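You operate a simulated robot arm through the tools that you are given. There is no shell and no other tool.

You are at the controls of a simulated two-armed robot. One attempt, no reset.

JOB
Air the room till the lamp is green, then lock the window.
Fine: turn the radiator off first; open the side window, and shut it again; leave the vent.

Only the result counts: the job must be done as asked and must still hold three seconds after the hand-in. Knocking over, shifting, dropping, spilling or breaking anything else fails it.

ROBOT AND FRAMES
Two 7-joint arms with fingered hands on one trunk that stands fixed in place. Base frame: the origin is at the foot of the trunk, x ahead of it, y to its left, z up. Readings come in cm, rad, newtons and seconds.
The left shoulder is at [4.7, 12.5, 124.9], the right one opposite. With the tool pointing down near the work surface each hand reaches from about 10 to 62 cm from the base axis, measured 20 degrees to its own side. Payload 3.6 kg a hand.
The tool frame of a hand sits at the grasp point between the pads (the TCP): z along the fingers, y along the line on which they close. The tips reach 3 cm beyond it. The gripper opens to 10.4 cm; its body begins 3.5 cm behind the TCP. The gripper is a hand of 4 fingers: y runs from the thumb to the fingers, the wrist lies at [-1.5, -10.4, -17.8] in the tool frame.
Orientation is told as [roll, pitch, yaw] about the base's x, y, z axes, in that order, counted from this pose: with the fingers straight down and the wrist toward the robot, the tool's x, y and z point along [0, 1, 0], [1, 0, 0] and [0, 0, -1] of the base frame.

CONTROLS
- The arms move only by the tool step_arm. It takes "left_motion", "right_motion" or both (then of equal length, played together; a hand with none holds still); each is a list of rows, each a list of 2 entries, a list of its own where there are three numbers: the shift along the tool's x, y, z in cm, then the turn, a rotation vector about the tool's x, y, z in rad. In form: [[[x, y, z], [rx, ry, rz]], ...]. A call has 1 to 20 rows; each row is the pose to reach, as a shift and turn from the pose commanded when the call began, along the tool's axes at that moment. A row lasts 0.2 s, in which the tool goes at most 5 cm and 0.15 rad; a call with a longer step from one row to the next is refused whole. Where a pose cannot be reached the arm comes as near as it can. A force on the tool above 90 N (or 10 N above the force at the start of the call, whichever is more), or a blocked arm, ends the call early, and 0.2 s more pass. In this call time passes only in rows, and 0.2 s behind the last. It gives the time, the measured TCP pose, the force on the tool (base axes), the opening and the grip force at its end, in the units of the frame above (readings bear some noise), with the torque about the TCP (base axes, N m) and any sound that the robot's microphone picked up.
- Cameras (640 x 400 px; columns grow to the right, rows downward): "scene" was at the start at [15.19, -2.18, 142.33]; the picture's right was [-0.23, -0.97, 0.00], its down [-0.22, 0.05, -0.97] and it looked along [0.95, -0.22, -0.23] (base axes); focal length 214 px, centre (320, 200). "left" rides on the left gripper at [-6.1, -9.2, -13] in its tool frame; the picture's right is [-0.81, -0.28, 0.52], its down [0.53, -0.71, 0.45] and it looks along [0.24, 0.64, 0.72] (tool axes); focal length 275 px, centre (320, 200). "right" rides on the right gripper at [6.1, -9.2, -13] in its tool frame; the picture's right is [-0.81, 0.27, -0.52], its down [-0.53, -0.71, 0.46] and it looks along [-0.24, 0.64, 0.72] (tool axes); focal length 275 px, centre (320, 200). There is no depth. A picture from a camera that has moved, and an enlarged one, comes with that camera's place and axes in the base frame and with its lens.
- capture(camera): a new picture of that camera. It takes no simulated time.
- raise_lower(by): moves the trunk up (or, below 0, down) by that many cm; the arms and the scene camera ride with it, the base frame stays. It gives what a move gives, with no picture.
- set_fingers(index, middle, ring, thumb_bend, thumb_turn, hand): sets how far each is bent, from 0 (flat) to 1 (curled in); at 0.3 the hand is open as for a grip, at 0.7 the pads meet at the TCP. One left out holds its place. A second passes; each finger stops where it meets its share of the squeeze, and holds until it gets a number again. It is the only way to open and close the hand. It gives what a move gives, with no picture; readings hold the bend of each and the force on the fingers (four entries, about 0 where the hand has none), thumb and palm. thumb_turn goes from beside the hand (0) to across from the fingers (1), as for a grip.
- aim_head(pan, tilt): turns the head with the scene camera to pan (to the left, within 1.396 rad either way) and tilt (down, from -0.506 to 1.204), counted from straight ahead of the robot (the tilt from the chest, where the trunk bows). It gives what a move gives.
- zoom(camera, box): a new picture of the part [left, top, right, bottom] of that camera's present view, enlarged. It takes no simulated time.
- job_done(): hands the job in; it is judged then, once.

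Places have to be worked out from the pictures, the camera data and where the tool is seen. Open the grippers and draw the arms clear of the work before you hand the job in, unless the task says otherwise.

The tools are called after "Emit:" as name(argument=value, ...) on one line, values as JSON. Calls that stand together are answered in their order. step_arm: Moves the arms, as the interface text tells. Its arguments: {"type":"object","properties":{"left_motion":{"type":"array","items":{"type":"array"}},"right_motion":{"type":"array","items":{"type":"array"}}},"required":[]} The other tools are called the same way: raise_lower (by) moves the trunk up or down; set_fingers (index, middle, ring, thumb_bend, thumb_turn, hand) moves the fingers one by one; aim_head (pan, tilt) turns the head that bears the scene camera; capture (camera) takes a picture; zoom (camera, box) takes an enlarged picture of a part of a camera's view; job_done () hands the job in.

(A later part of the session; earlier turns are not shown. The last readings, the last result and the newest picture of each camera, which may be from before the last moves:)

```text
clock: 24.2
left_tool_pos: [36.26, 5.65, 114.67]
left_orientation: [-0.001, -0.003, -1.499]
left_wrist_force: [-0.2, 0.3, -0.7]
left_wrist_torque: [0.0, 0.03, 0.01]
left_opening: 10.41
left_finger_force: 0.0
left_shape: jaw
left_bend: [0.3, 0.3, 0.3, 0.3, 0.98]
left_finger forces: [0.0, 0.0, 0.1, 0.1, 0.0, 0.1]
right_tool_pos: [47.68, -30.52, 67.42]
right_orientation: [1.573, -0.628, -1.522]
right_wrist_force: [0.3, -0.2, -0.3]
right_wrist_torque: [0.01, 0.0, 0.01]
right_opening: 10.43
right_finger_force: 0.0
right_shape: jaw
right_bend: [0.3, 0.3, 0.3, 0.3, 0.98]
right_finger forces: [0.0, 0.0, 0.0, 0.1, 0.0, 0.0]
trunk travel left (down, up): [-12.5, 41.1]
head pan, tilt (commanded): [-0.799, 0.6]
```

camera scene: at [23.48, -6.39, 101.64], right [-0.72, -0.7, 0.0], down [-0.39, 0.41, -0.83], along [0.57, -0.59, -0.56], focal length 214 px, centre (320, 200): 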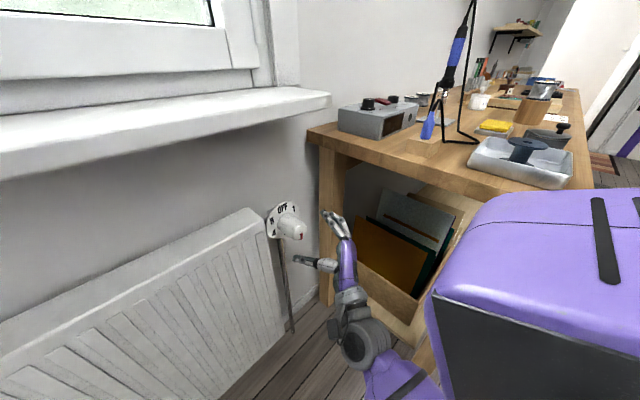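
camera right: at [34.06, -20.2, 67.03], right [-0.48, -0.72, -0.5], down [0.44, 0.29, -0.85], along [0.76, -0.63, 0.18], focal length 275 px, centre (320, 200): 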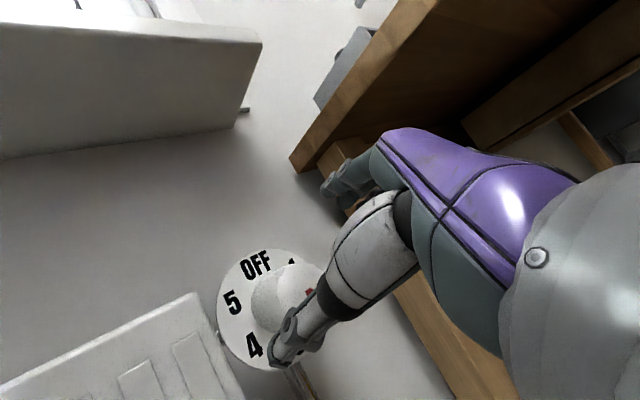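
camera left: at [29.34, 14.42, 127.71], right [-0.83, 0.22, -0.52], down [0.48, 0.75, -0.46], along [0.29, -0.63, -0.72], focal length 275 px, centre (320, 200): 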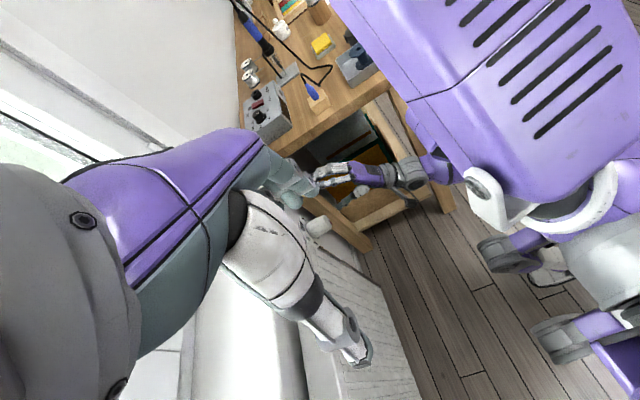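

It seems to be at a joint limit near +54°. I'll roll back slightly to about +47° and see if the pose converges.

Emit:
step_arm(right_motion=[[[0, 0, 0], [0, 0, -0.12]], [[0, 0, 0], [0, 0, -0.24]], [[0, 0, 0], [0, 0, -0.24]]])

```text
clock: 25.0
left_tool_pos: [36.19, 5.71, 114.73]
left_orientation: [0.001, -0.001, -1.5]
left_wrist_force: [-0.2, 0.0, 1.0]
left_wrist_torque: [-0.01, 0.02, -0.02]
left_opening: 10.38
left_finger_force: 0.0
left_shape: jaw
left_bend: [0.3, 0.3, 0.3, 0.3, 0.98]
left_finger forces: [0.0, 0.1, 0.1, 0.0, 0.0, 0.0]
right_tool_pos: [47.13, -30.0, 66.14]
right_orientation: [1.569, -0.762, -1.571]
right_wrist_force: [0.0, -0.3, 0.2]
right_wrist_torque: [-0.03, -0.06, 0.03]
right_opening: 10.37
right_finger_force: 0.0
right_shape: jaw
right_bend: [0.3, 0.3, 0.3, 0.3, 0.98]
right_finger forces: [0.1, 0.0, 0.0, 0.0, 0.1, 0.1]
trunk travel left (down, up): [-12.5, 41.1]
head pan, tilt (commanded): [-0.799, 0.6]
```

Now it holds at (47.1, -30.0, 66.1), roll +46°. I'll check alignment in the pictures before going in.

Emit:
zoom(camera="right", box=[160, 180, 400, 380])

Emit:
zoom(camera="left", box=[290, 140, 450, 260])

Emit:
zoom(camera="scene", box=[240, 180, 380, 290])

```text
2.00 times, centred on (280, 280) of right
camera zoom: at [33.93, -19.1, 64.23], right [-0.52, -0.76, -0.4], down [0.45, 0.15, -0.88], along [0.72, -0.64, 0.27], focal length 551 px, centre (400, 40)
```

zoom: 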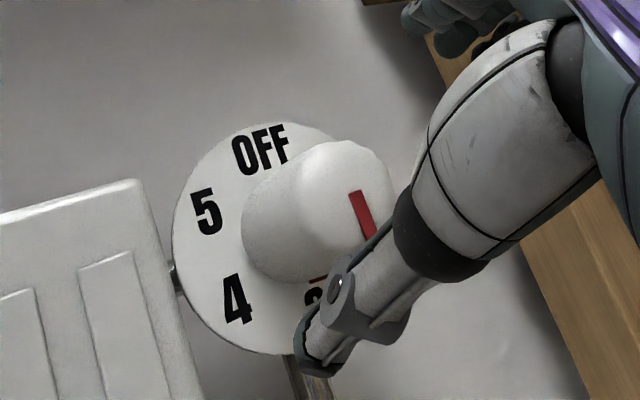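

```text
3.33 times, centred on (370, 200) of left
camera zoom: at [29.41, 14.41, 127.68], right [-0.83, 0.22, -0.52], down [0.48, 0.75, -0.46], along [0.29, -0.63, -0.72], focal length 918 px, centre (153, 200)
```

zoom: 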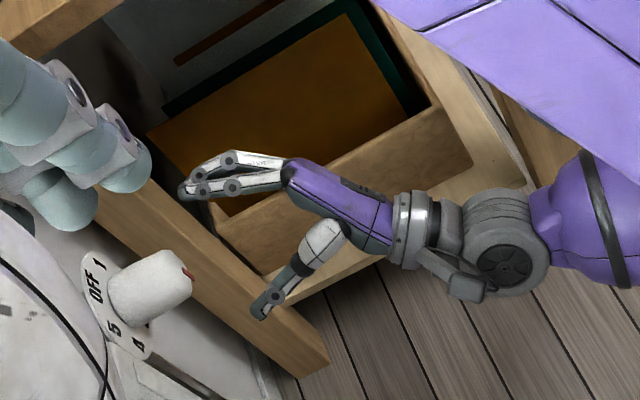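

```text
3.64 times, centred on (310, 235) of scene
camera zoom: at [23.49, -6.39, 101.63], right [-0.72, -0.7, 0.0], down [-0.39, 0.41, -0.83], along [0.57, -0.59, -0.56], focal length 780 px, centre (356, 73)
```

zoom: 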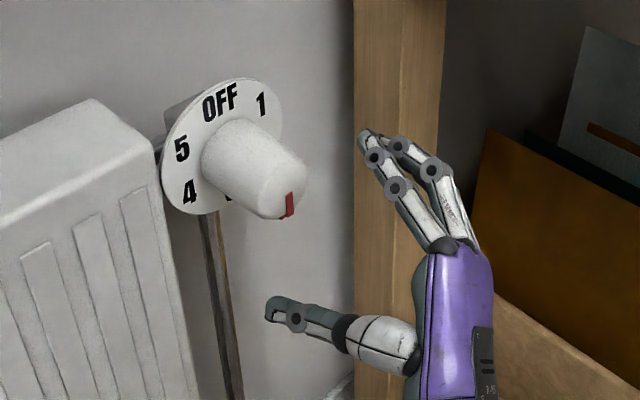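

The right camera shows the knob face and red marks well. I'll magnify to read the pointer exactly.

Emit:
zoom(camera="right", box=[240, 220, 360, 340])

```text
3.33 times, centred on (300, 280) of right
camera zoom: at [33.93, -19.1, 64.23], right [-0.52, -0.76, -0.4], down [0.45, 0.15, -0.88], along [0.72, -0.64, 0.27], focal length 918 px, centre (387, -67)
```

zoom: 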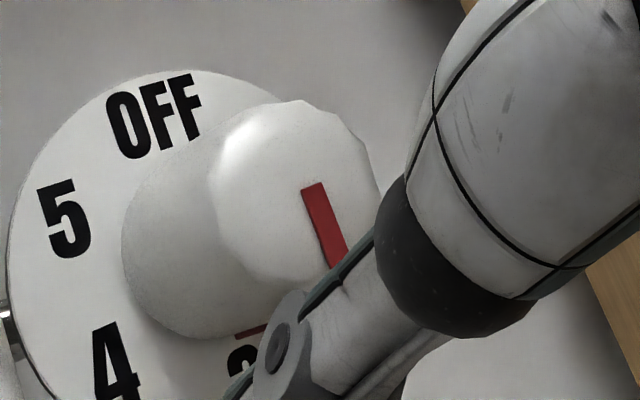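

The base pointer is at 3, so −180° is needed. The hand straddles the knob axis well, so I'll advance 4 cm and check.

Emit:
step_arm(right_motion=[[[0, 0, 1.5], [0, 0, 0]], [[0, 0, 3], [0, 0, 0]], [[0, 0, 4.5], [0, 0, 0]]])

Emit:
zoom(camera="left", box=[290, 140, 450, 260])

Emit:
zoom(camera="scene", box=[240, 180, 380, 290])

Emit:
zoom(camera="right", box=[160, 180, 400, 380])

```text
clock: 25.8
left_tool_pos: [36.21, 5.68, 114.68]
left_orientation: [-0.001, -0.004, -1.501]
left_wrist_force: [-0.6, 0.7, 0.6]
left_wrist_torque: [0.01, -0.02, -0.02]
left_opening: 10.39
left_finger_force: 0.1
left_shape: jaw
left_bend: [0.3, 0.3, 0.3, 0.3, 0.98]
left_finger forces: [0.1, 0.0, 0.0, 0.1, 0.0, 0.0]
right_tool_pos: [51.61, -30.04, 66.24]
right_orientation: [1.571, -0.764, -1.573]
right_wrist_force: [-0.1, 0.3, -0.4]
right_wrist_torque: [0.01, 0.01, -0.01]
right_opening: 10.37
right_finger_force: 0.0
right_shape: jaw
right_bend: [0.3, 0.3, 0.3, 0.3, 0.98]
right_finger forces: [0.0, 0.1, 0.1, 0.0, 0.0, 0.0]
trunk travel left (down, up): [-12.5, 41.1]
head pan, tilt (commanded): [-0.799, 0.6]
```

```text
3.33 times, centred on (370, 200) of left
camera zoom: at [29.4, 14.41, 127.68], right [-0.83, 0.22, -0.52], down [0.48, 0.75, -0.46], along [0.29, -0.63, -0.72], focal length 918 px, centre (153, 200)
```

zoom: 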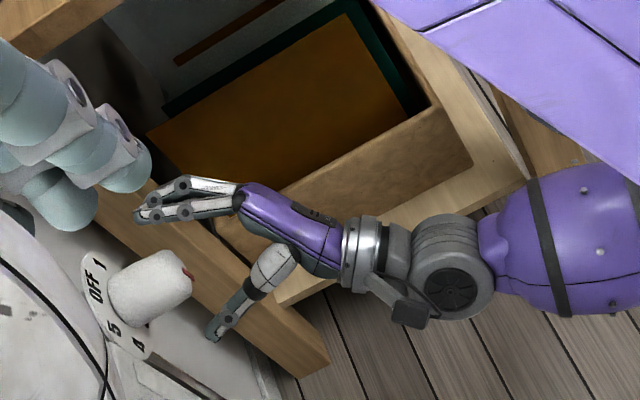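

```text
3.64 times, centred on (310, 235) of scene
camera zoom: at [23.48, -6.39, 101.63], right [-0.72, -0.7, 0.0], down [-0.39, 0.41, -0.83], along [0.57, -0.59, -0.56], focal length 780 px, centre (356, 73)
```

zoom: 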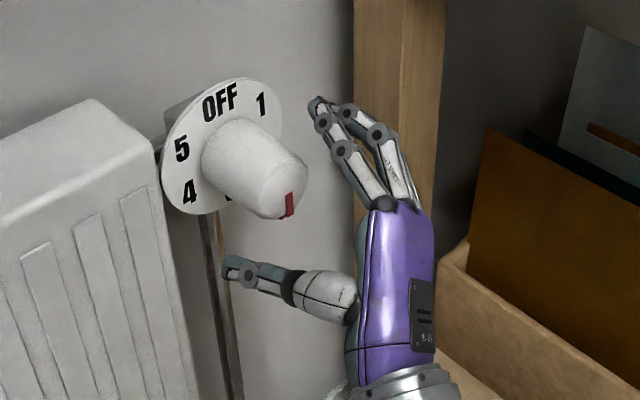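

```text
2.00 times, centred on (280, 280) of right
camera zoom: at [38.43, -19.15, 64.35], right [-0.52, -0.76, -0.4], down [0.46, 0.15, -0.88], along [0.72, -0.64, 0.27], focal length 551 px, centre (400, 40)
```

zoom: 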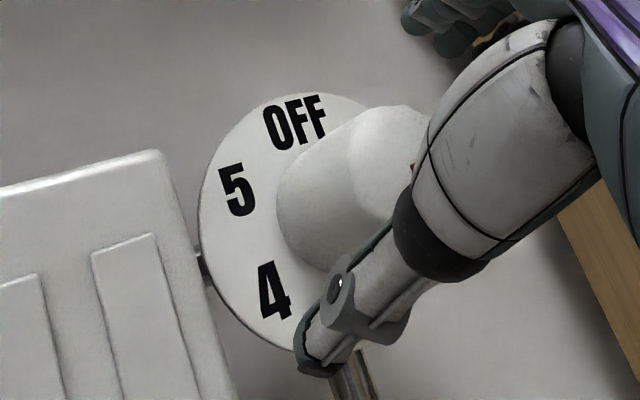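

Alignment is fine with no contact. I'll advance another 3.8 cm so the pads sit mid-knob.

Emit:
step_arm(right_motion=[[[0, 0, 1.3], [0, 0, 0]], [[0, 0, 2.6], [0, 0, 0]], [[0, 0, 3.8], [0, 0, 0]]])

Emit:
zoom(camera="left", box=[290, 140, 450, 260])

Emit:
zoom(camera="scene", box=[240, 180, 380, 290])

```text
clock: 26.6
left_tool_pos: [36.13, 5.7, 114.75]
left_orientation: [0.001, 0.001, -1.499]
left_wrist_force: [1.1, -0.4, 1.0]
left_wrist_torque: [0.0, 0.01, 0.01]
left_opening: 10.37
left_finger_force: 0.1
left_shape: jaw
left_bend: [0.3, 0.3, 0.3, 0.3, 0.98]
left_finger forces: [0.0, 0.0, 0.0, 0.1, 0.1, 0.0]
right_tool_pos: [55.29, -30.09, 66.3]
right_orientation: [1.572, -0.763, -1.571]
right_wrist_force: [0.4, 0.1, -0.4]
right_wrist_torque: [-0.02, -0.01, 0.01]
right_opening: 10.37
right_finger_force: 0.2
right_shape: jaw
right_bend: [0.3, 0.3, 0.3, 0.3, 0.98]
right_finger forces: [0.1, 0.0, 0.1, 0.1, 0.0, 0.0]
trunk travel left (down, up): [-12.5, 41.1]
head pan, tilt (commanded): [-0.799, 0.6]
```

```text
3.33 times, centred on (370, 200) of left
camera zoom: at [29.4, 14.41, 127.68], right [-0.83, 0.22, -0.52], down [0.48, 0.75, -0.46], along [0.29, -0.63, -0.72], focal length 918 px, centre (153, 200)
```

zoom: 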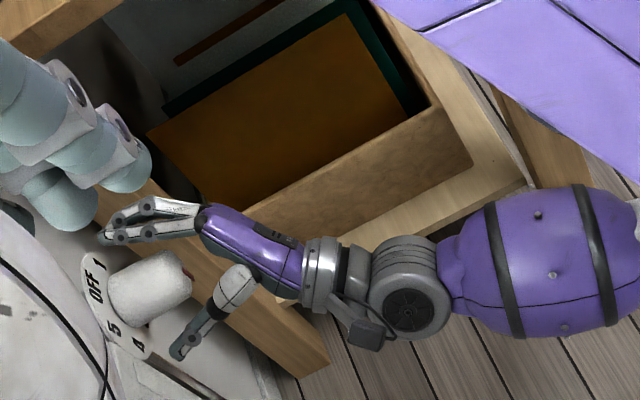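

```text
3.64 times, centred on (310, 235) of scene
camera zoom: at [23.48, -6.39, 101.64], right [-0.72, -0.7, 0.0], down [-0.39, 0.41, -0.83], along [0.57, -0.59, -0.56], focal length 780 px, centre (356, 73)
```

zoom: 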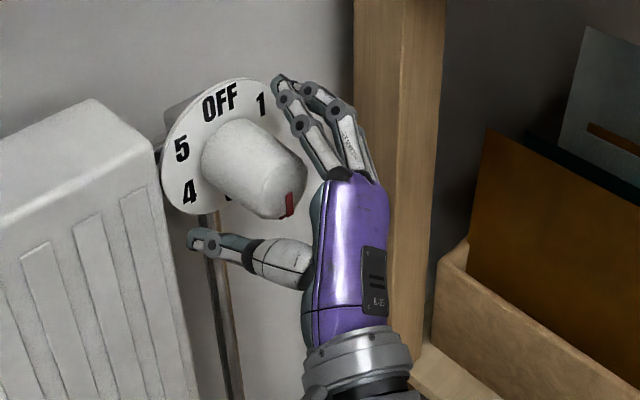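

The hand straddles the knob and there is no contact force. I'll close the fingers on the knob.

Emit:
set_fingers(hand="right", index=0.7, middle=0.7, ring=0.7, thumb_bend=0.7)

Emit:
zoom(camera="scene", box=[240, 180, 380, 290])

Emit:
zoom(camera="right", box=[160, 180, 400, 380])

```text
clock: 27.6
left_tool_pos: [36.13, 5.6, 114.69]
left_orientation: [0.0, 0.001, -1.499]
left_wrist_force: [0.1, -0.4, 0.1]
left_wrist_torque: [0.03, 0.02, -0.01]
left_opening: 10.37
left_finger_force: 0.0
left_shape: jaw
left_bend: [0.3, 0.3, 0.3, 0.3, 0.98]
left_finger forces: [0.1, 0.1, 0.0, 0.0, 0.2, 0.1]
right_tool_pos: [55.22, -30.09, 66.32]
right_orientation: [1.574, -0.764, -1.576]
right_wrist_force: [1.7, -12.9, 6.7]
right_wrist_torque: [-0.17, -0.2, -0.39]
right_opening: 3.31
right_finger_force: 16.3
right_shape: fingers
right_bend: [0.59, 0.56, 0.61, 0.59, 0.96]
right_finger forces: [7.1, 8.3, 8.2, 0.1, 8.4, 0.1]
trunk travel left (down, up): [-12.5, 41.1]
head pan, tilt (commanded): [-0.799, 0.6]
```

```text
3.64 times, centred on (310, 235) of scene
camera zoom: at [23.45, -6.45, 101.64], right [-0.72, -0.7, 0.0], down [-0.39, 0.41, -0.82], along [0.58, -0.59, -0.57], focal length 780 px, centre (356, 73)
```

zoom: 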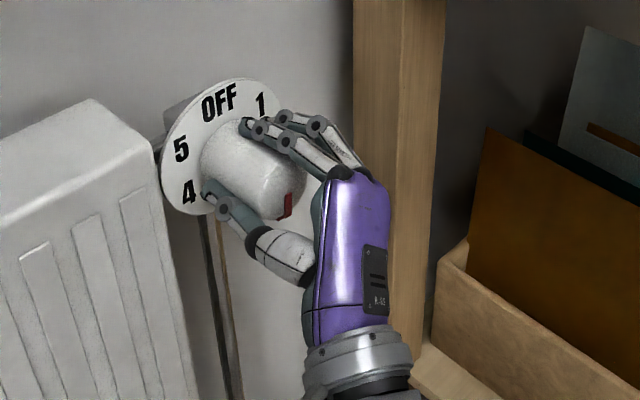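

```text
2.00 times, centred on (280, 280) of right
camera zoom: at [42.13, -19.21, 64.37], right [-0.52, -0.76, -0.4], down [0.46, 0.15, -0.88], along [0.72, -0.64, 0.27], focal length 551 px, centre (400, 40)
```

zoom: 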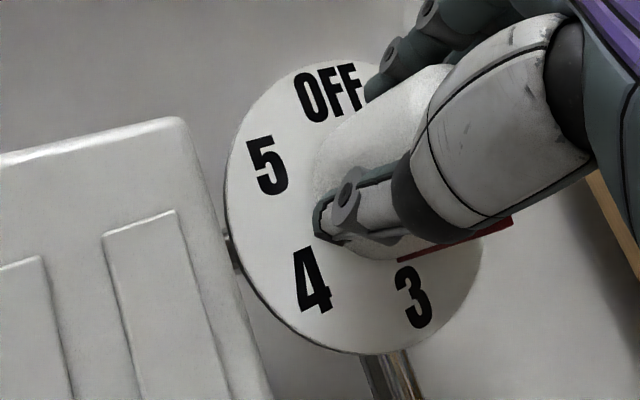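

The grip is firm (about 8 N per finger) and the red base line points at 3. I'll turn −0.75 rad about the knob axis first and check that the knob follows.

Emit:
step_arm(right_motion=[[[0, 0, 0], [0, 0, -0.1]], [[0, 0, 0], [0, 0, -0.2]], [[0, 0, 0], [0, 0, -0.3]], [[0, 0, 0], [0, 0, -0.4]], [[0, 0, 0], [0, 0, -0.5]], [[0, 0, 0], [0, 0, -0.6]], [[0, 0, 0], [0, 0, -0.7]], [[0, 0, 0], [0, 0, -0.75]]])

Emit:
zoom(camera="scene", box=[240, 180, 380, 290])

Emit:
capture(camera="right")

```text
clock: 29.4
left_tool_pos: [36.25, 5.65, 114.62]
left_orientation: [0.001, -0.002, -1.499]
left_wrist_force: [-0.8, -0.2, 0.3]
left_wrist_torque: [0.0, 0.0, 0.01]
left_opening: 10.37
left_finger_force: 0.1
left_shape: jaw
left_bend: [0.3, 0.3, 0.3, 0.3, 0.98]
left_finger forces: [0.0, 0.0, 0.0, 0.0, 0.1, 0.0]
right_tool_pos: [55.42, -30.02, 66.07]
right_orientation: [1.539, -1.516, -1.54]
right_wrist_force: [-5.0, 4.3, -0.9]
right_wrist_torque: [0.07, 0.04, 0.05]
right_opening: 3.33
right_finger_force: 15.9
right_shape: fingers
right_bend: [0.6, 0.59, 0.66, 0.59, 0.93]
right_finger forces: [6.2, 5.1, 3.8, 0.0, 16.8, 0.0]
trunk travel left (down, up): [-12.5, 41.1]
head pan, tilt (commanded): [-0.799, 0.6]
```

```text
3.64 times, centred on (310, 235) of scene
camera zoom: at [23.48, -6.37, 101.64], right [-0.72, -0.7, 0.0], down [-0.39, 0.41, -0.83], along [0.58, -0.59, -0.56], focal length 780 px, centre (356, 73)
```

zoom: 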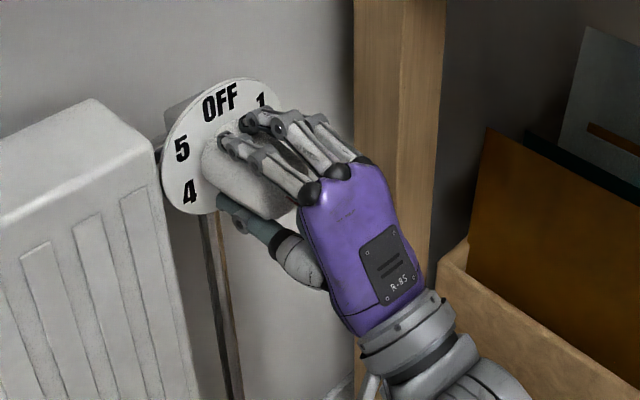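

```text
taken
camera right: at [42.17, -23.36, 57.37], right [-0.52, -0.82, 0.23], down [0.45, -0.49, -0.74], along [0.73, -0.28, 0.63], focal length 275 px, centre (320, 200)
```

right: 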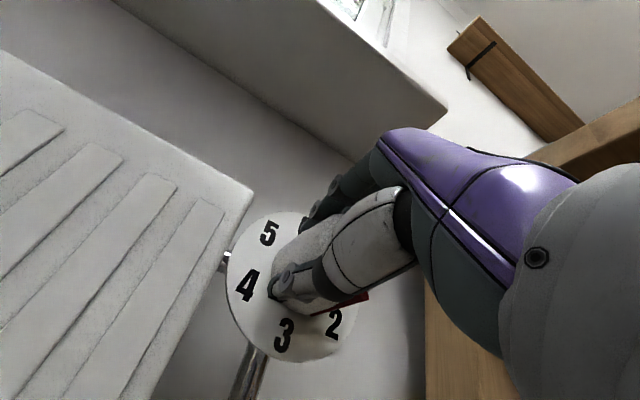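

The knob follows: the pointer moved from 3 nearly to 2. I'll continue turning −0.75 rad.

Emit:
step_arm(right_motion=[[[0, 0, 0], [0, 0, -0.1]], [[0, 0, 0], [0, 0, -0.2]], [[0, 0, 0], [0, 0, -0.3]], [[0, 0, 0], [0, 0, -0.4]], [[0, 0, 0], [0, 0, -0.5]], [[0, 0, 0], [0, 0, -0.6]], [[0, 0, 0], [0, 0, -0.7]], [[0, 0, 0], [0, 0, -0.8]]])

Emit:
zoom(camera="scene", box=[240, 180, 380, 290])

Emit:
capture(camera="right")

Emit:
capture(camera="left")

```text
clock: 31.2
left_tool_pos: [36.3, 5.65, 114.72]
left_orientation: [-0.001, -0.001, -1.501]
left_wrist_force: [0.6, 0.1, -1.0]
left_wrist_torque: [-0.02, -0.01, -0.03]
left_opening: 10.38
left_finger_force: 0.0
left_shape: jaw
left_bend: [0.3, 0.3, 0.3, 0.3, 0.98]
left_finger forces: [0.0, 0.0, 0.0, 0.0, 0.1, 0.1]
right_tool_pos: [55.46, -29.86, 66.03]
right_orientation: [-1.564, -0.824, 1.566]
right_wrist_force: [-5.1, 14.4, -22.8]
right_wrist_torque: [0.31, 0.15, 0.2]
right_opening: 3.36
right_finger_force: 18.1
right_shape: fingers
right_bend: [0.61, 0.61, 0.69, 0.59, 0.89]
right_finger forces: [8.7, 2.5, 0.6, 0.0, 25.3, 0.0]
trunk travel left (down, up): [-12.5, 41.1]
head pan, tilt (commanded): [-0.799, 0.6]
```

```text
3.64 times, centred on (310, 235) of scene
camera zoom: at [23.59, -6.36, 101.6], right [-0.72, -0.7, 0.0], down [-0.39, 0.41, -0.82], along [0.57, -0.59, -0.57], focal length 780 px, centre (356, 73)
```

zoom: 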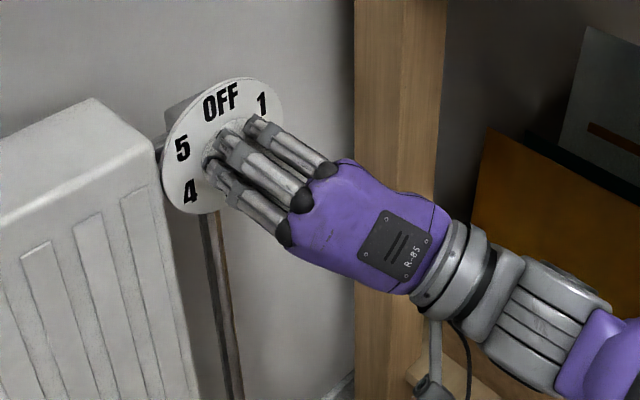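

```text
taken
camera right: at [42.2, -31.6, 55.15], right [-0.51, -0.41, 0.75], down [0.46, -0.87, -0.17], along [0.73, 0.26, 0.64], focal length 275 px, centre (320, 200)
```

right: 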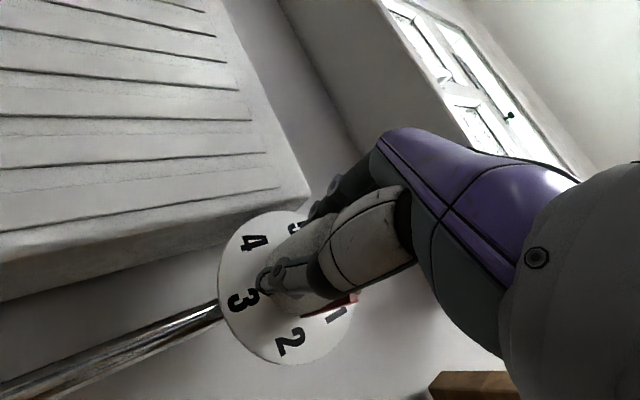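

```text
taken
camera left: at [29.54, 14.44, 127.64], right [-0.83, 0.22, -0.52], down [0.48, 0.75, -0.46], along [0.29, -0.63, -0.72], focal length 275 px, centre (320, 200)
```

left: 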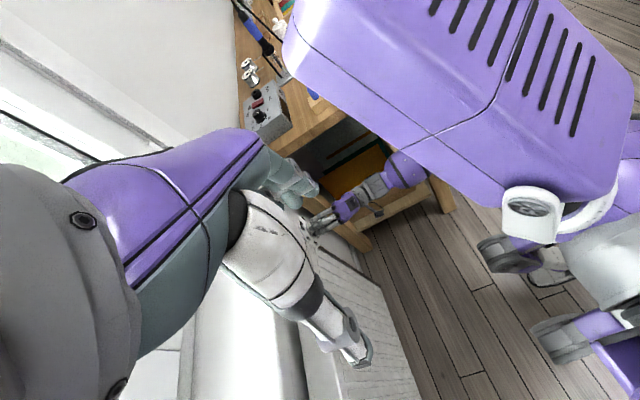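

The pointer is now at about 1. The upper arm has swung, so I'll check its clearance from the bench before releasing.

Emit:
capture(camera="scene")

Emit:
aim_head(pan=-1.2, tilt=0.4)

Emit:
capture(camera="scene")

```text
taken
camera scene: at [23.59, -6.36, 101.6], right [-0.72, -0.7, 0.0], down [-0.39, 0.41, -0.82], along [0.57, -0.59, -0.57], focal length 214 px, centre (320, 200)
```

scene: 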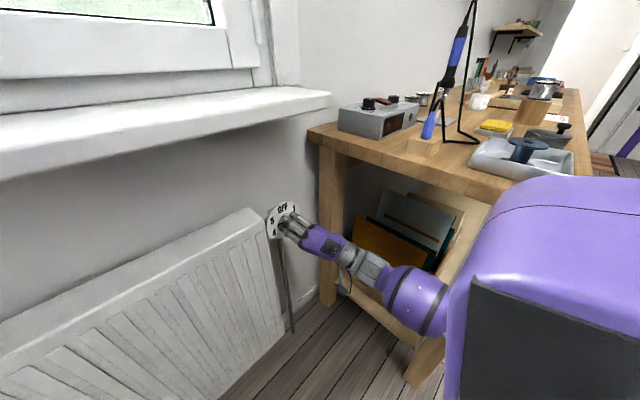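

```text
clock: 32.1
left_tool_pos: [36.28, 5.66, 114.49]
left_orientation: [0.0, -0.001, -1.498]
left_wrist_force: [0.4, 0.4, 0.3]
left_wrist_torque: [0.05, -0.03, -0.02]
left_opening: 10.39
left_finger_force: 0.0
left_shape: jaw
left_bend: [0.3, 0.3, 0.3, 0.3, 0.98]
left_finger forces: [0.1, 0.1, 0.0, 0.0, 0.0, 0.0]
right_tool_pos: [55.44, -29.83, 65.93]
right_orientation: [-1.565, -0.829, 1.567]
right_wrist_force: [-7.1, 14.4, -25.2]
right_wrist_torque: [0.28, 0.21, 0.17]
right_opening: 3.36
right_finger_force: 19.2
right_shape: fingers
right_bend: [0.61, 0.61, 0.69, 0.59, 0.89]
right_finger forces: [8.4, 2.3, 0.3, 0.1, 26.6, 0.0]
trunk travel left (down, up): [-12.5, 41.1]
head pan, tilt (commanded): [-1.201, 0.4]
```

```text
taken
camera scene: at [20.79, -8.67, 103.43], right [-0.93, -0.36, 0.0], down [-0.14, 0.36, -0.92], along [0.33, -0.86, -0.39], focal length 214 px, centre (320, 200)
```

scene: 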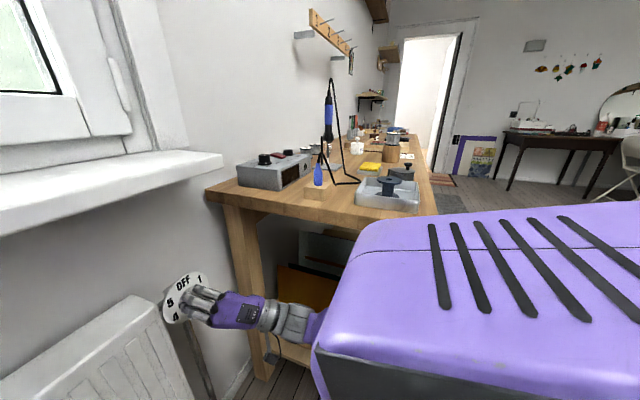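

The arm box is nearer and inside the bench's left edge, so it is clear. I'll zoom the right camera to read the pointer before regrasping.

Emit:
zoom(camera="right", box=[200, 190, 400, 390])

```text
2.00 times, centred on (300, 290) of right
camera zoom: at [42.21, -31.57, 55.17], right [-0.51, -0.41, 0.75], down [0.46, -0.87, -0.17], along [0.73, 0.26, 0.64], focal length 551 px, centre (360, 20)
```

zoom: 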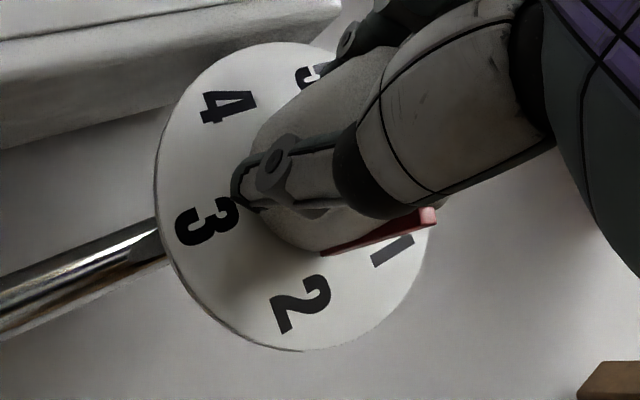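

The pointer is about halfway between 2 and 1, as expected. I'll release the knob, then back off, roll back and regrasp.

Emit:
set_fingers(hand="right", index=0.3, middle=0.3, ring=0.3, thumb_bend=0.3, thumb_turn=0.98)

Emit:
step_arm(right_motion=[[[0, 0, -1], [0, 0, 0]], [[0, 0, -2.5], [0, 0, 0]], [[0, 0, -4.5], [0, 0, 0]], [[0, 0, -6], [0, 0, 0]], [[0, 0, -6], [0, 0, 0.15]], [[0, 0, -6], [0, 0, 0.3]], [[0, 0, -6], [0, 0, 0.45]], [[0, 0, -6], [0, 0, 0.6]], [[0, 0, -6], [0, 0, 0.75]], [[0, 0, -6], [0, 0, 0.9]], [[0, 0, -6], [0, 0, 1.05]], [[0, 0, -6], [0, 0, 1.2]], [[0, 0, -6], [0, 0, 1.35]], [[0, 0, -6], [0, 0, 1.5]], [[0, 0, -6], [0, 0, 1.55]]])

Emit:
zoom(camera="right", box=[160, 180, 400, 380])

Emit:
capture(camera="scene")

```text
clock: 33.1
left_tool_pos: [36.18, 5.7, 114.79]
left_orientation: [0.001, -0.001, -1.499]
left_wrist_force: [-0.5, -1.1, -0.3]
left_wrist_torque: [0.0, 0.0, -0.02]
left_opening: 10.42
left_finger_force: 0.1
left_shape: jaw
left_bend: [0.3, 0.3, 0.3, 0.3, 0.98]
left_finger forces: [0.0, 0.0, 0.0, 0.0, 0.1, 0.0]
right_tool_pos: [55.35, -30.03, 66.22]
right_orientation: [-1.572, -0.829, 1.571]
right_wrist_force: [0.1, -0.1, -0.3]
right_wrist_torque: [-0.03, -0.04, -0.01]
right_opening: 10.32
right_finger_force: 0.2
right_shape: fingers
right_bend: [0.3, 0.3, 0.3, 0.3, 0.96]
right_finger forces: [0.1, 0.0, 0.0, 0.0, 0.0, 0.1]
trunk travel left (down, up): [-12.5, 41.1]
head pan, tilt (commanded): [-1.201, 0.4]
```

```text
clock: 36.3
left_tool_pos: [36.16, 5.7, 114.7]
left_orientation: [0.0, -0.002, -1.499]
left_wrist_force: [0.1, 0.4, -0.1]
left_wrist_torque: [-0.01, 0.03, -0.01]
left_opening: 10.36
left_finger_force: 0.0
left_shape: jaw
left_bend: [0.3, 0.3, 0.3, 0.3, 0.98]
left_finger forces: [0.0, 0.0, 0.0, 0.1, 0.0, 0.0]
right_tool_pos: [49.36, -30.04, 66.28]
right_orientation: [1.569, -0.762, -1.57]
right_wrist_force: [0.1, 0.7, 0.1]
right_wrist_torque: [0.0, -0.01, 0.01]
right_opening: 10.32
right_finger_force: 0.0
right_shape: fingers
right_bend: [0.3, 0.3, 0.3, 0.3, 0.96]
right_finger forces: [0.0, 0.0, 0.0, 0.1, 0.0, 0.0]
trunk travel left (down, up): [-12.5, 41.1]
head pan, tilt (commanded): [-1.201, 0.4]
```

```text
2.00 times, centred on (280, 280) of right
camera zoom: at [36.17, -19.12, 64.34], right [-0.52, -0.76, -0.4], down [0.46, 0.15, -0.88], along [0.72, -0.64, 0.27], focal length 551 px, centre (400, 40)
```

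zoom: 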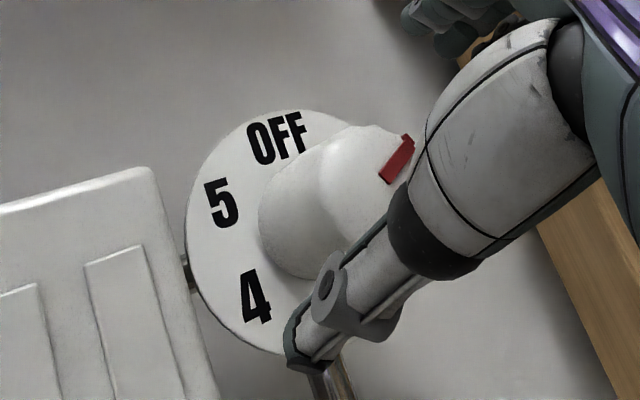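

```text
taken
camera scene: at [20.67, -8.68, 103.46], right [-0.93, -0.36, 0.0], down [-0.14, 0.36, -0.92], along [0.33, -0.86, -0.39], focal length 214 px, centre (320, 200)
```

scene: 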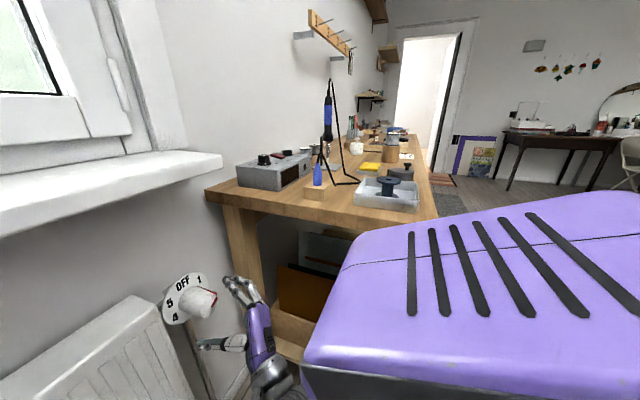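

The knob stayed put with the mark now pointing sideways. I'll advance 6 cm and grip it again.

Emit:
step_arm(right_motion=[[[0, 0, 1.5], [0, 0, 0]], [[0, 0, 3], [0, 0, 0]], [[0, 0, 4.5], [0, 0, 0]], [[0, 0, 6], [0, 0, 0]]])

Emit:
set_fingers(hand="right", index=0.7, middle=0.7, ring=0.7, thumb_bend=0.7)

Emit:
step_arm(right_motion=[[[0, 0, 0], [0, 0, -0.1]], [[0, 0, 0], [0, 0, -0.2]], [[0, 0, 0], [0, 0, -0.3]], [[0, 0, 0], [0, 0, -0.4]], [[0, 0, 0], [0, 0, -0.5]], [[0, 0, 0], [0, 0, -0.6]], [[0, 0, 0], [0, 0, -0.7]], [[0, 0, 0], [0, 0, -0.8]], [[0, 0, 0], [0, 0, -0.9]], [[0, 0, 0], [0, 0, -1.0]]])

Emit:
zoom(camera="right", box=[200, 190, 400, 390])

Emit:
zoom(camera="scene", box=[130, 240, 290, 360])

```text
clock: 37.3
left_tool_pos: [36.19, 5.76, 114.69]
left_orientation: [0.0, -0.001, -1.5]
left_wrist_force: [0.5, -0.3, -0.3]
left_wrist_torque: [0.02, 0.02, -0.01]
left_opening: 10.39
left_finger_force: 0.1
left_shape: jaw
left_bend: [0.3, 0.3, 0.3, 0.3, 0.98]
left_finger forces: [0.0, 0.0, 0.1, 0.0, 0.0, 0.0]
right_tool_pos: [55.39, -30.18, 66.18]
right_orientation: [1.571, -0.765, -1.569]
right_wrist_force: [-1.1, 0.6, -0.5]
right_wrist_torque: [0.04, 0.02, 0.0]
right_opening: 10.29
right_finger_force: 0.1
right_shape: fingers
right_bend: [0.3, 0.3, 0.3, 0.3, 0.96]
right_finger forces: [0.0, 0.1, 0.1, 0.0, 0.1, 0.1]
trunk travel left (down, up): [-12.5, 41.1]
head pan, tilt (commanded): [-1.201, 0.4]
```

```text
clock: 38.3
left_tool_pos: [36.26, 5.68, 114.64]
left_orientation: [0.0, 0.002, -1.5]
left_wrist_force: [0.6, -0.7, 0.0]
left_wrist_torque: [0.02, 0.01, 0.03]
left_opening: 10.4
left_finger_force: 0.1
left_shape: jaw
left_bend: [0.3, 0.3, 0.3, 0.3, 0.98]
left_finger forces: [0.0, 0.0, 0.0, 0.1, 0.0, 0.0]
right_tool_pos: [55.32, -30.2, 66.2]
right_orientation: [1.575, -0.762, -1.576]
right_wrist_force: [1.7, -10.2, 6.5]
right_wrist_torque: [-0.11, -0.19, -0.3]
right_opening: 3.67
right_finger_force: 16.1
right_shape: fingers
right_bend: [0.58, 0.56, 0.62, 0.57, 0.99]
right_finger forces: [7.1, 7.8, 6.6, 0.0, 10.6, 0.0]
trunk travel left (down, up): [-12.5, 41.1]
head pan, tilt (commanded): [-1.201, 0.4]
```

```text
clock: 40.5
left_tool_pos: [36.3, 5.66, 114.7]
left_orientation: [0.0, -0.004, -1.499]
left_wrist_force: [0.1, 0.3, 0.0]
left_wrist_torque: [0.02, 0.01, -0.01]
left_opening: 10.41
left_finger_force: 0.1
left_shape: jaw
left_bend: [0.3, 0.3, 0.3, 0.3, 0.98]
left_finger forces: [0.0, 0.0, 0.0, 0.0, 0.0, 0.0]
right_tool_pos: [55.46, -30.01, 66.28]
right_orientation: [-1.557, -1.378, 1.558]
right_wrist_force: [-10.0, 7.1, -10.1]
right_wrist_torque: [0.11, 0.28, 0.05]
right_opening: 3.71
right_finger_force: 16.6
right_shape: fingers
right_bend: [0.61, 0.59, 0.67, 0.56, 0.95]
right_finger forces: [5.4, 3.4, 2.4, 0.0, 21.4, 0.0]
trunk travel left (down, up): [-12.5, 41.1]
head pan, tilt (commanded): [-1.201, 0.4]
```

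```text
2.00 times, centred on (300, 290) of right
camera zoom: at [42.19, -25.72, 56.01], right [-0.52, -0.74, 0.43], down [0.45, -0.66, -0.6], along [0.73, -0.11, 0.68], focal length 551 px, centre (360, 20)
```

zoom: 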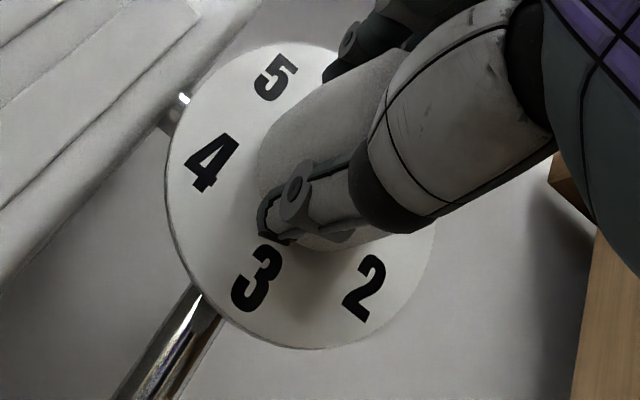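

```text
3.33 times, centred on (210, 300) of scene
camera zoom: at [20.67, -8.67, 103.45], right [-0.93, -0.36, 0.0], down [-0.14, 0.36, -0.92], along [0.33, -0.86, -0.39], focal length 715 px, centre (687, -133)
```

zoom: 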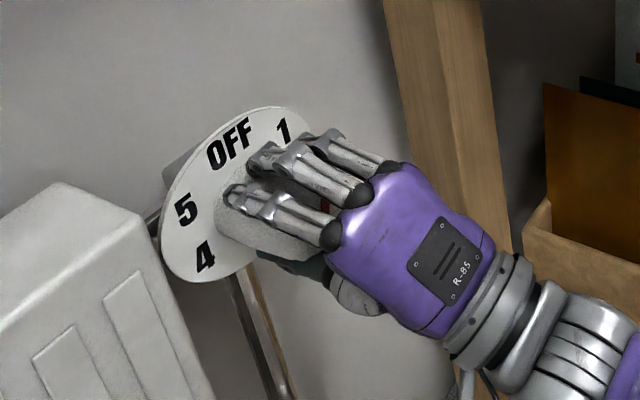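

Still turning smoothly. I'll continue the last −0.6 rad towards OFF.

Emit:
step_arm(right_motion=[[[0, 0, 0], [0, 0, -0.1]], [[0, 0, 0], [0, 0, -0.2]], [[0, 0, 0], [0, 0, -0.3]], [[0, 0, 0], [0, 0, -0.4]], [[0, 0, 0], [0, 0, -0.5]], [[0, 0, 0], [0, 0, -0.6]]])

Emit:
zoom(camera="scene", box=[130, 240, 290, 360])

Emit:
zoom(camera="right", box=[200, 190, 400, 390])

```text
clock: 41.9
left_tool_pos: [36.41, 5.74, 114.62]
left_orientation: [0.0, -0.003, -1.5]
left_wrist_force: [-0.1, 0.9, 0.9]
left_wrist_torque: [-0.01, -0.01, 0.0]
left_opening: 10.4
left_finger_force: 0.0
left_shape: jaw
left_bend: [0.3, 0.3, 0.3, 0.3, 0.98]
left_finger forces: [0.0, 0.0, 0.0, 0.0, 0.0, 0.1]
right_tool_pos: [55.31, -30.0, 66.14]
right_orientation: [-1.564, -0.778, 1.569]
right_wrist_force: [-2.3, 13.9, -23.6]
right_wrist_torque: [0.86, -0.41, -0.13]
right_opening: 3.55
right_finger_force: 20.7
right_shape: fingers
right_bend: [0.6, 0.61, 0.7, 0.59, 0.88]
right_finger forces: [6.4, 2.3, 0.3, 0.1, 32.9, 0.1]
trunk travel left (down, up): [-12.5, 41.1]
head pan, tilt (commanded): [-1.201, 0.4]
```

```text
3.33 times, centred on (210, 300) of scene
camera zoom: at [20.8, -8.68, 103.42], right [-0.93, -0.36, 0.0], down [-0.14, 0.36, -0.92], along [0.33, -0.86, -0.39], focal length 715 px, centre (687, -133)
```

zoom: 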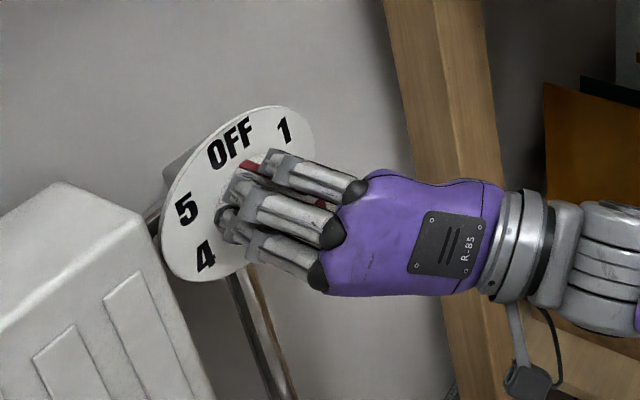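

```text
2.00 times, centred on (300, 290) of right
camera zoom: at [42.18, -32.19, 55.31], right [-0.51, -0.37, 0.77], down [0.46, -0.88, -0.12], along [0.73, 0.29, 0.62], focal length 551 px, centre (360, 20)
```

zoom: 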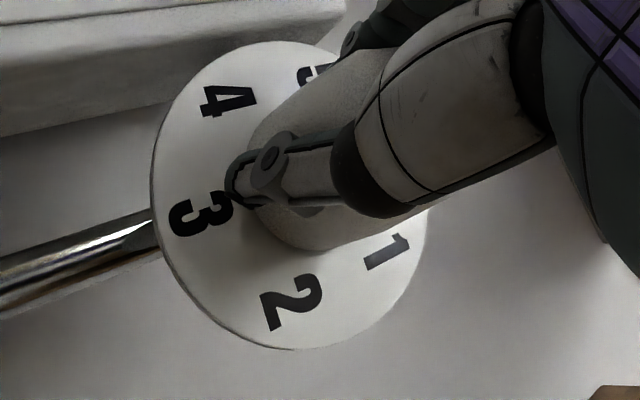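

The pointer shows near OFF and the torque rose (0.86 N m). I'll zoom in to see how close it is.

Emit:
zoom(camera="scene", box=[160, 260, 220, 310])

```text
8.00 times, centred on (190, 285) of scene
camera zoom: at [20.8, -8.68, 103.42], right [-0.93, -0.36, 0.0], down [-0.14, 0.36, -0.92], along [0.33, -0.86, -0.39], focal length 1716 px, centre (1360, -480)
```

zoom: 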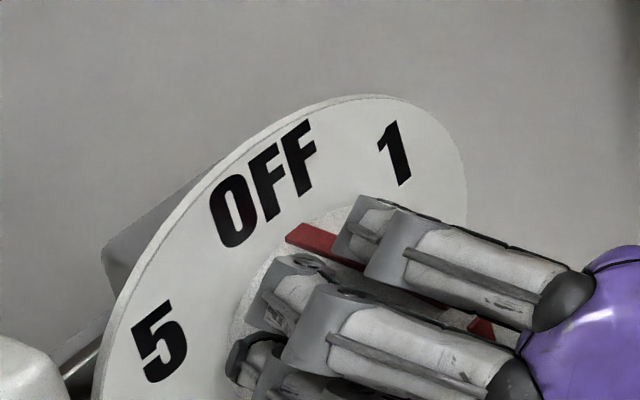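

The pointer looks about 5–10° short of OFF, or at the stop. I'll nudge −0.15 rad more and compare.

Emit:
step_arm(right_motion=[[[0, 0, 0], [0, 0, -0.08]], [[0, 0, 0], [0, 0, -0.16]], [[0, 0, 0], [0, 0, -0.16]]])

Emit:
zoom(camera="scene", box=[160, 260, 220, 310])

```text
clock: 42.7
left_tool_pos: [36.4, 5.68, 114.62]
left_orientation: [0.0, -0.002, -1.5]
left_wrist_force: [-0.5, -0.1, -0.9]
left_wrist_torque: [0.01, 0.0, 0.01]
left_opening: 10.41
left_finger_force: 0.0
left_shape: jaw
left_bend: [0.3, 0.3, 0.3, 0.3, 0.98]
left_finger forces: [0.0, 0.1, 0.0, 0.0, 0.1, 0.0]
right_tool_pos: [55.33, -29.89, 65.89]
right_orientation: [-1.561, -0.618, 1.569]
right_wrist_force: [-0.5, 14.7, -31.8]
right_wrist_torque: [0.88, -0.54, 0.01]
right_opening: 3.39
right_finger_force: 21.4
right_shape: fingers
right_bend: [0.6, 0.61, 0.7, 0.61, 0.86]
right_finger forces: [5.3, 3.0, 0.1, 0.0, 35.5, 0.1]
trunk travel left (down, up): [-12.5, 41.1]
head pan, tilt (commanded): [-1.201, 0.4]
```

```text
8.00 times, centred on (190, 285) of scene
camera zoom: at [20.85, -8.7, 103.41], right [-0.93, -0.36, 0.0], down [-0.14, 0.36, -0.92], along [0.33, -0.86, -0.39], focal length 1716 px, centre (1360, -480)
```

zoom: 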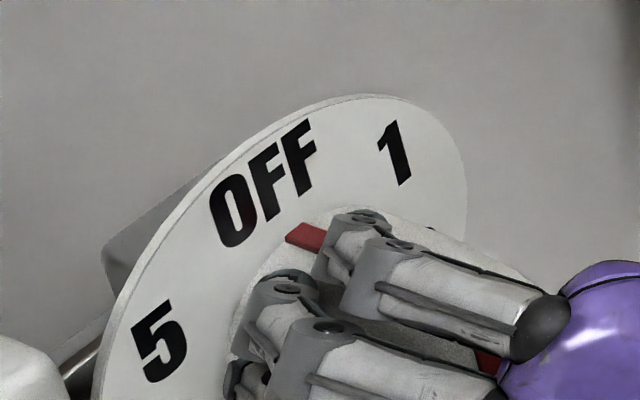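

The pointer didn't move while the fingers slipped, so the knob is at its end stop, OFF. I'll release and back the hand off, then verify.

Emit:
set_fingers(hand="right", index=0.3, middle=0.3, ring=0.3, thumb_bend=0.3, thumb_turn=0.98)

Emit:
step_arm(right_motion=[[[0, 0, -1.5], [0, 0, 0]], [[0, 0, -3.5], [0, 0, 0]], [[0, 0, -6], [0, 0, 0]], [[0, 0, -9], [0, 0, 0]], [[0, 0, -12], [0, 0, 0]], [[0, 0, -12], [0, 0, 0.15]], [[0, 0, -12], [0, 0, 0.3]], [[0, 0, -12], [0, 0, 0.45]], [[0, 0, -12], [0, 0, 0.6]], [[0, 0, -12], [0, 0, 0.75]], [[0, 0, -12], [0, 0, 0.9]]])

Emit:
zoom(camera="scene", box=[150, 250, 230, 340])

Emit:
capture(camera="right")

```text
clock: 43.7
left_tool_pos: [36.12, 5.79, 114.6]
left_orientation: [0.002, -0.004, -1.499]
left_wrist_force: [-0.1, 0.5, -0.1]
left_wrist_torque: [0.01, -0.01, 0.0]
left_opening: 10.39
left_finger_force: 0.0
left_shape: jaw
left_bend: [0.3, 0.3, 0.3, 0.3, 0.98]
left_finger forces: [0.1, 0.1, 0.1, 0.0, 0.0, 0.1]
right_tool_pos: [55.45, -30.01, 66.4]
right_orientation: [-1.572, -0.617, 1.572]
right_wrist_force: [0.5, 0.6, 0.4]
right_wrist_torque: [0.04, 0.02, 0.01]
right_opening: 10.33
right_finger_force: 0.0
right_shape: fingers
right_bend: [0.3, 0.3, 0.3, 0.3, 0.96]
right_finger forces: [0.0, 0.0, 0.0, 0.1, 0.0, 0.0]
trunk travel left (down, up): [-12.5, 41.1]
head pan, tilt (commanded): [-1.201, 0.4]
```

```text
clock: 46.1
left_tool_pos: [36.29, 5.75, 114.64]
left_orientation: [0.0, -0.003, -1.5]
left_wrist_force: [0.0, -0.4, 0.3]
left_wrist_torque: [0.0, 0.01, 0.05]
left_opening: 10.41
left_finger_force: 0.1
left_shape: jaw
left_bend: [0.3, 0.3, 0.3, 0.3, 0.98]
left_finger forces: [0.0, 0.0, 0.0, 0.1, 0.0, 0.1]
right_tool_pos: [43.29, -30.13, 66.36]
right_orientation: [-1.58, -1.521, 1.577]
right_wrist_force: [-0.3, 0.4, 0.6]
right_wrist_torque: [0.04, 0.04, -0.02]
right_opening: 10.31
right_finger_force: 0.0
right_shape: fingers
right_bend: [0.3, 0.3, 0.3, 0.3, 0.96]
right_finger forces: [0.0, 0.1, 0.0, 0.0, 0.1, 0.1]
trunk travel left (down, up): [-12.5, 41.1]
head pan, tilt (commanded): [-1.201, 0.4]
```

```text
4.44 times, centred on (190, 295) of scene
camera zoom: at [20.67, -8.69, 103.46], right [-0.93, -0.36, 0.0], down [-0.14, 0.36, -0.92], along [0.33, -0.86, -0.39], focal length 953 px, centre (898, -222)
```

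zoom: 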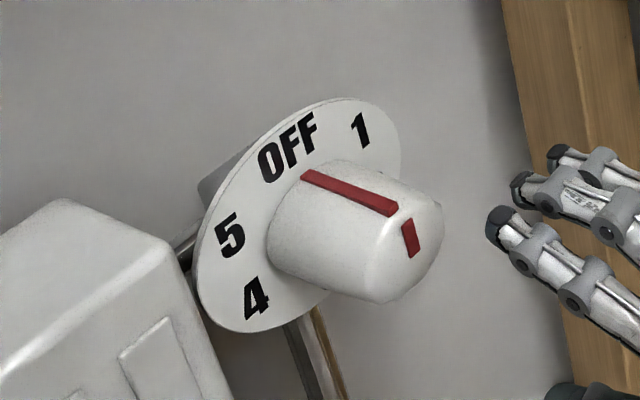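

```text
taken
camera right: at [30.19, -24.36, 56.8], right [-0.52, -0.79, 0.32], down [0.46, -0.57, -0.69], along [0.72, -0.21, 0.66], focal length 275 px, centre (320, 200)
```

right: 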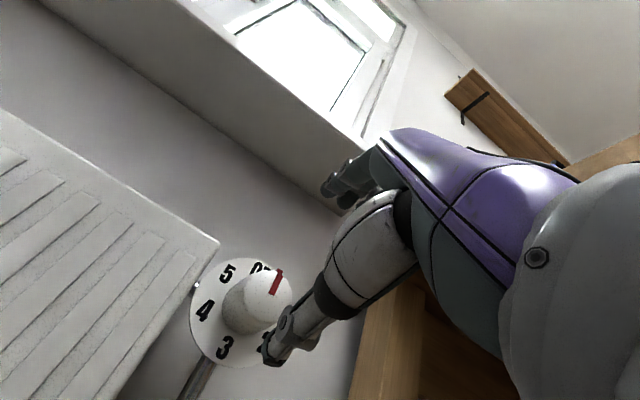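

The pointer is now at OFF. A closer look to confirm the angle.

Emit:
zoom(camera="scene", box=[170, 260, 210, 295])

Emit:
zoom(camera="right", box=[180, 240, 310, 370])

```text
11.43 times, centred on (190, 278) of scene
camera zoom: at [20.67, -8.69, 103.46], right [-0.93, -0.36, 0.0], down [-0.14, 0.36, -0.92], along [0.33, -0.86, -0.39], focal length 2451 px, centre (1806, -686)
```

zoom: 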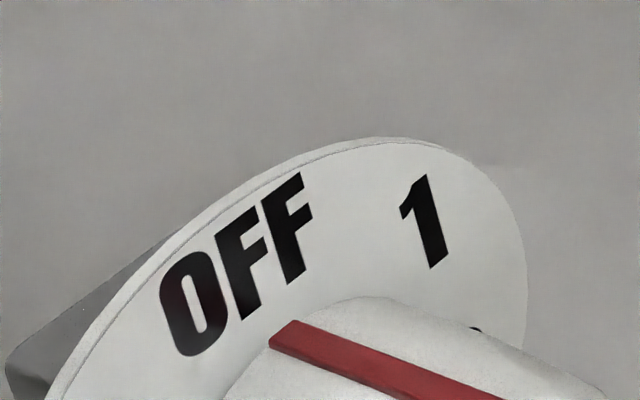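

```text
3.08 times, centred on (245, 305) of right
camera zoom: at [30.19, -24.36, 56.8], right [-0.52, -0.79, 0.32], down [0.46, -0.57, -0.69], along [0.72, -0.21, 0.66], focal length 847 px, centre (551, -123)
```

zoom: 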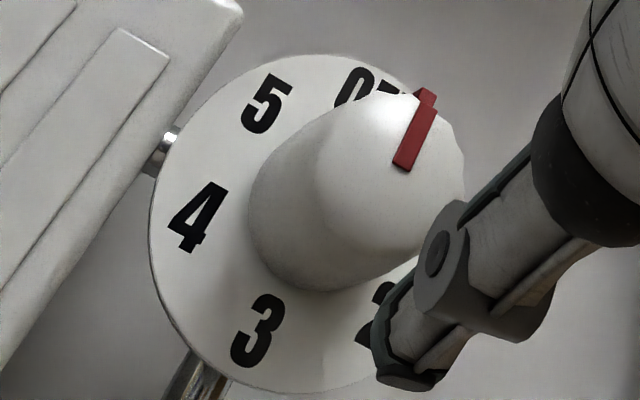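

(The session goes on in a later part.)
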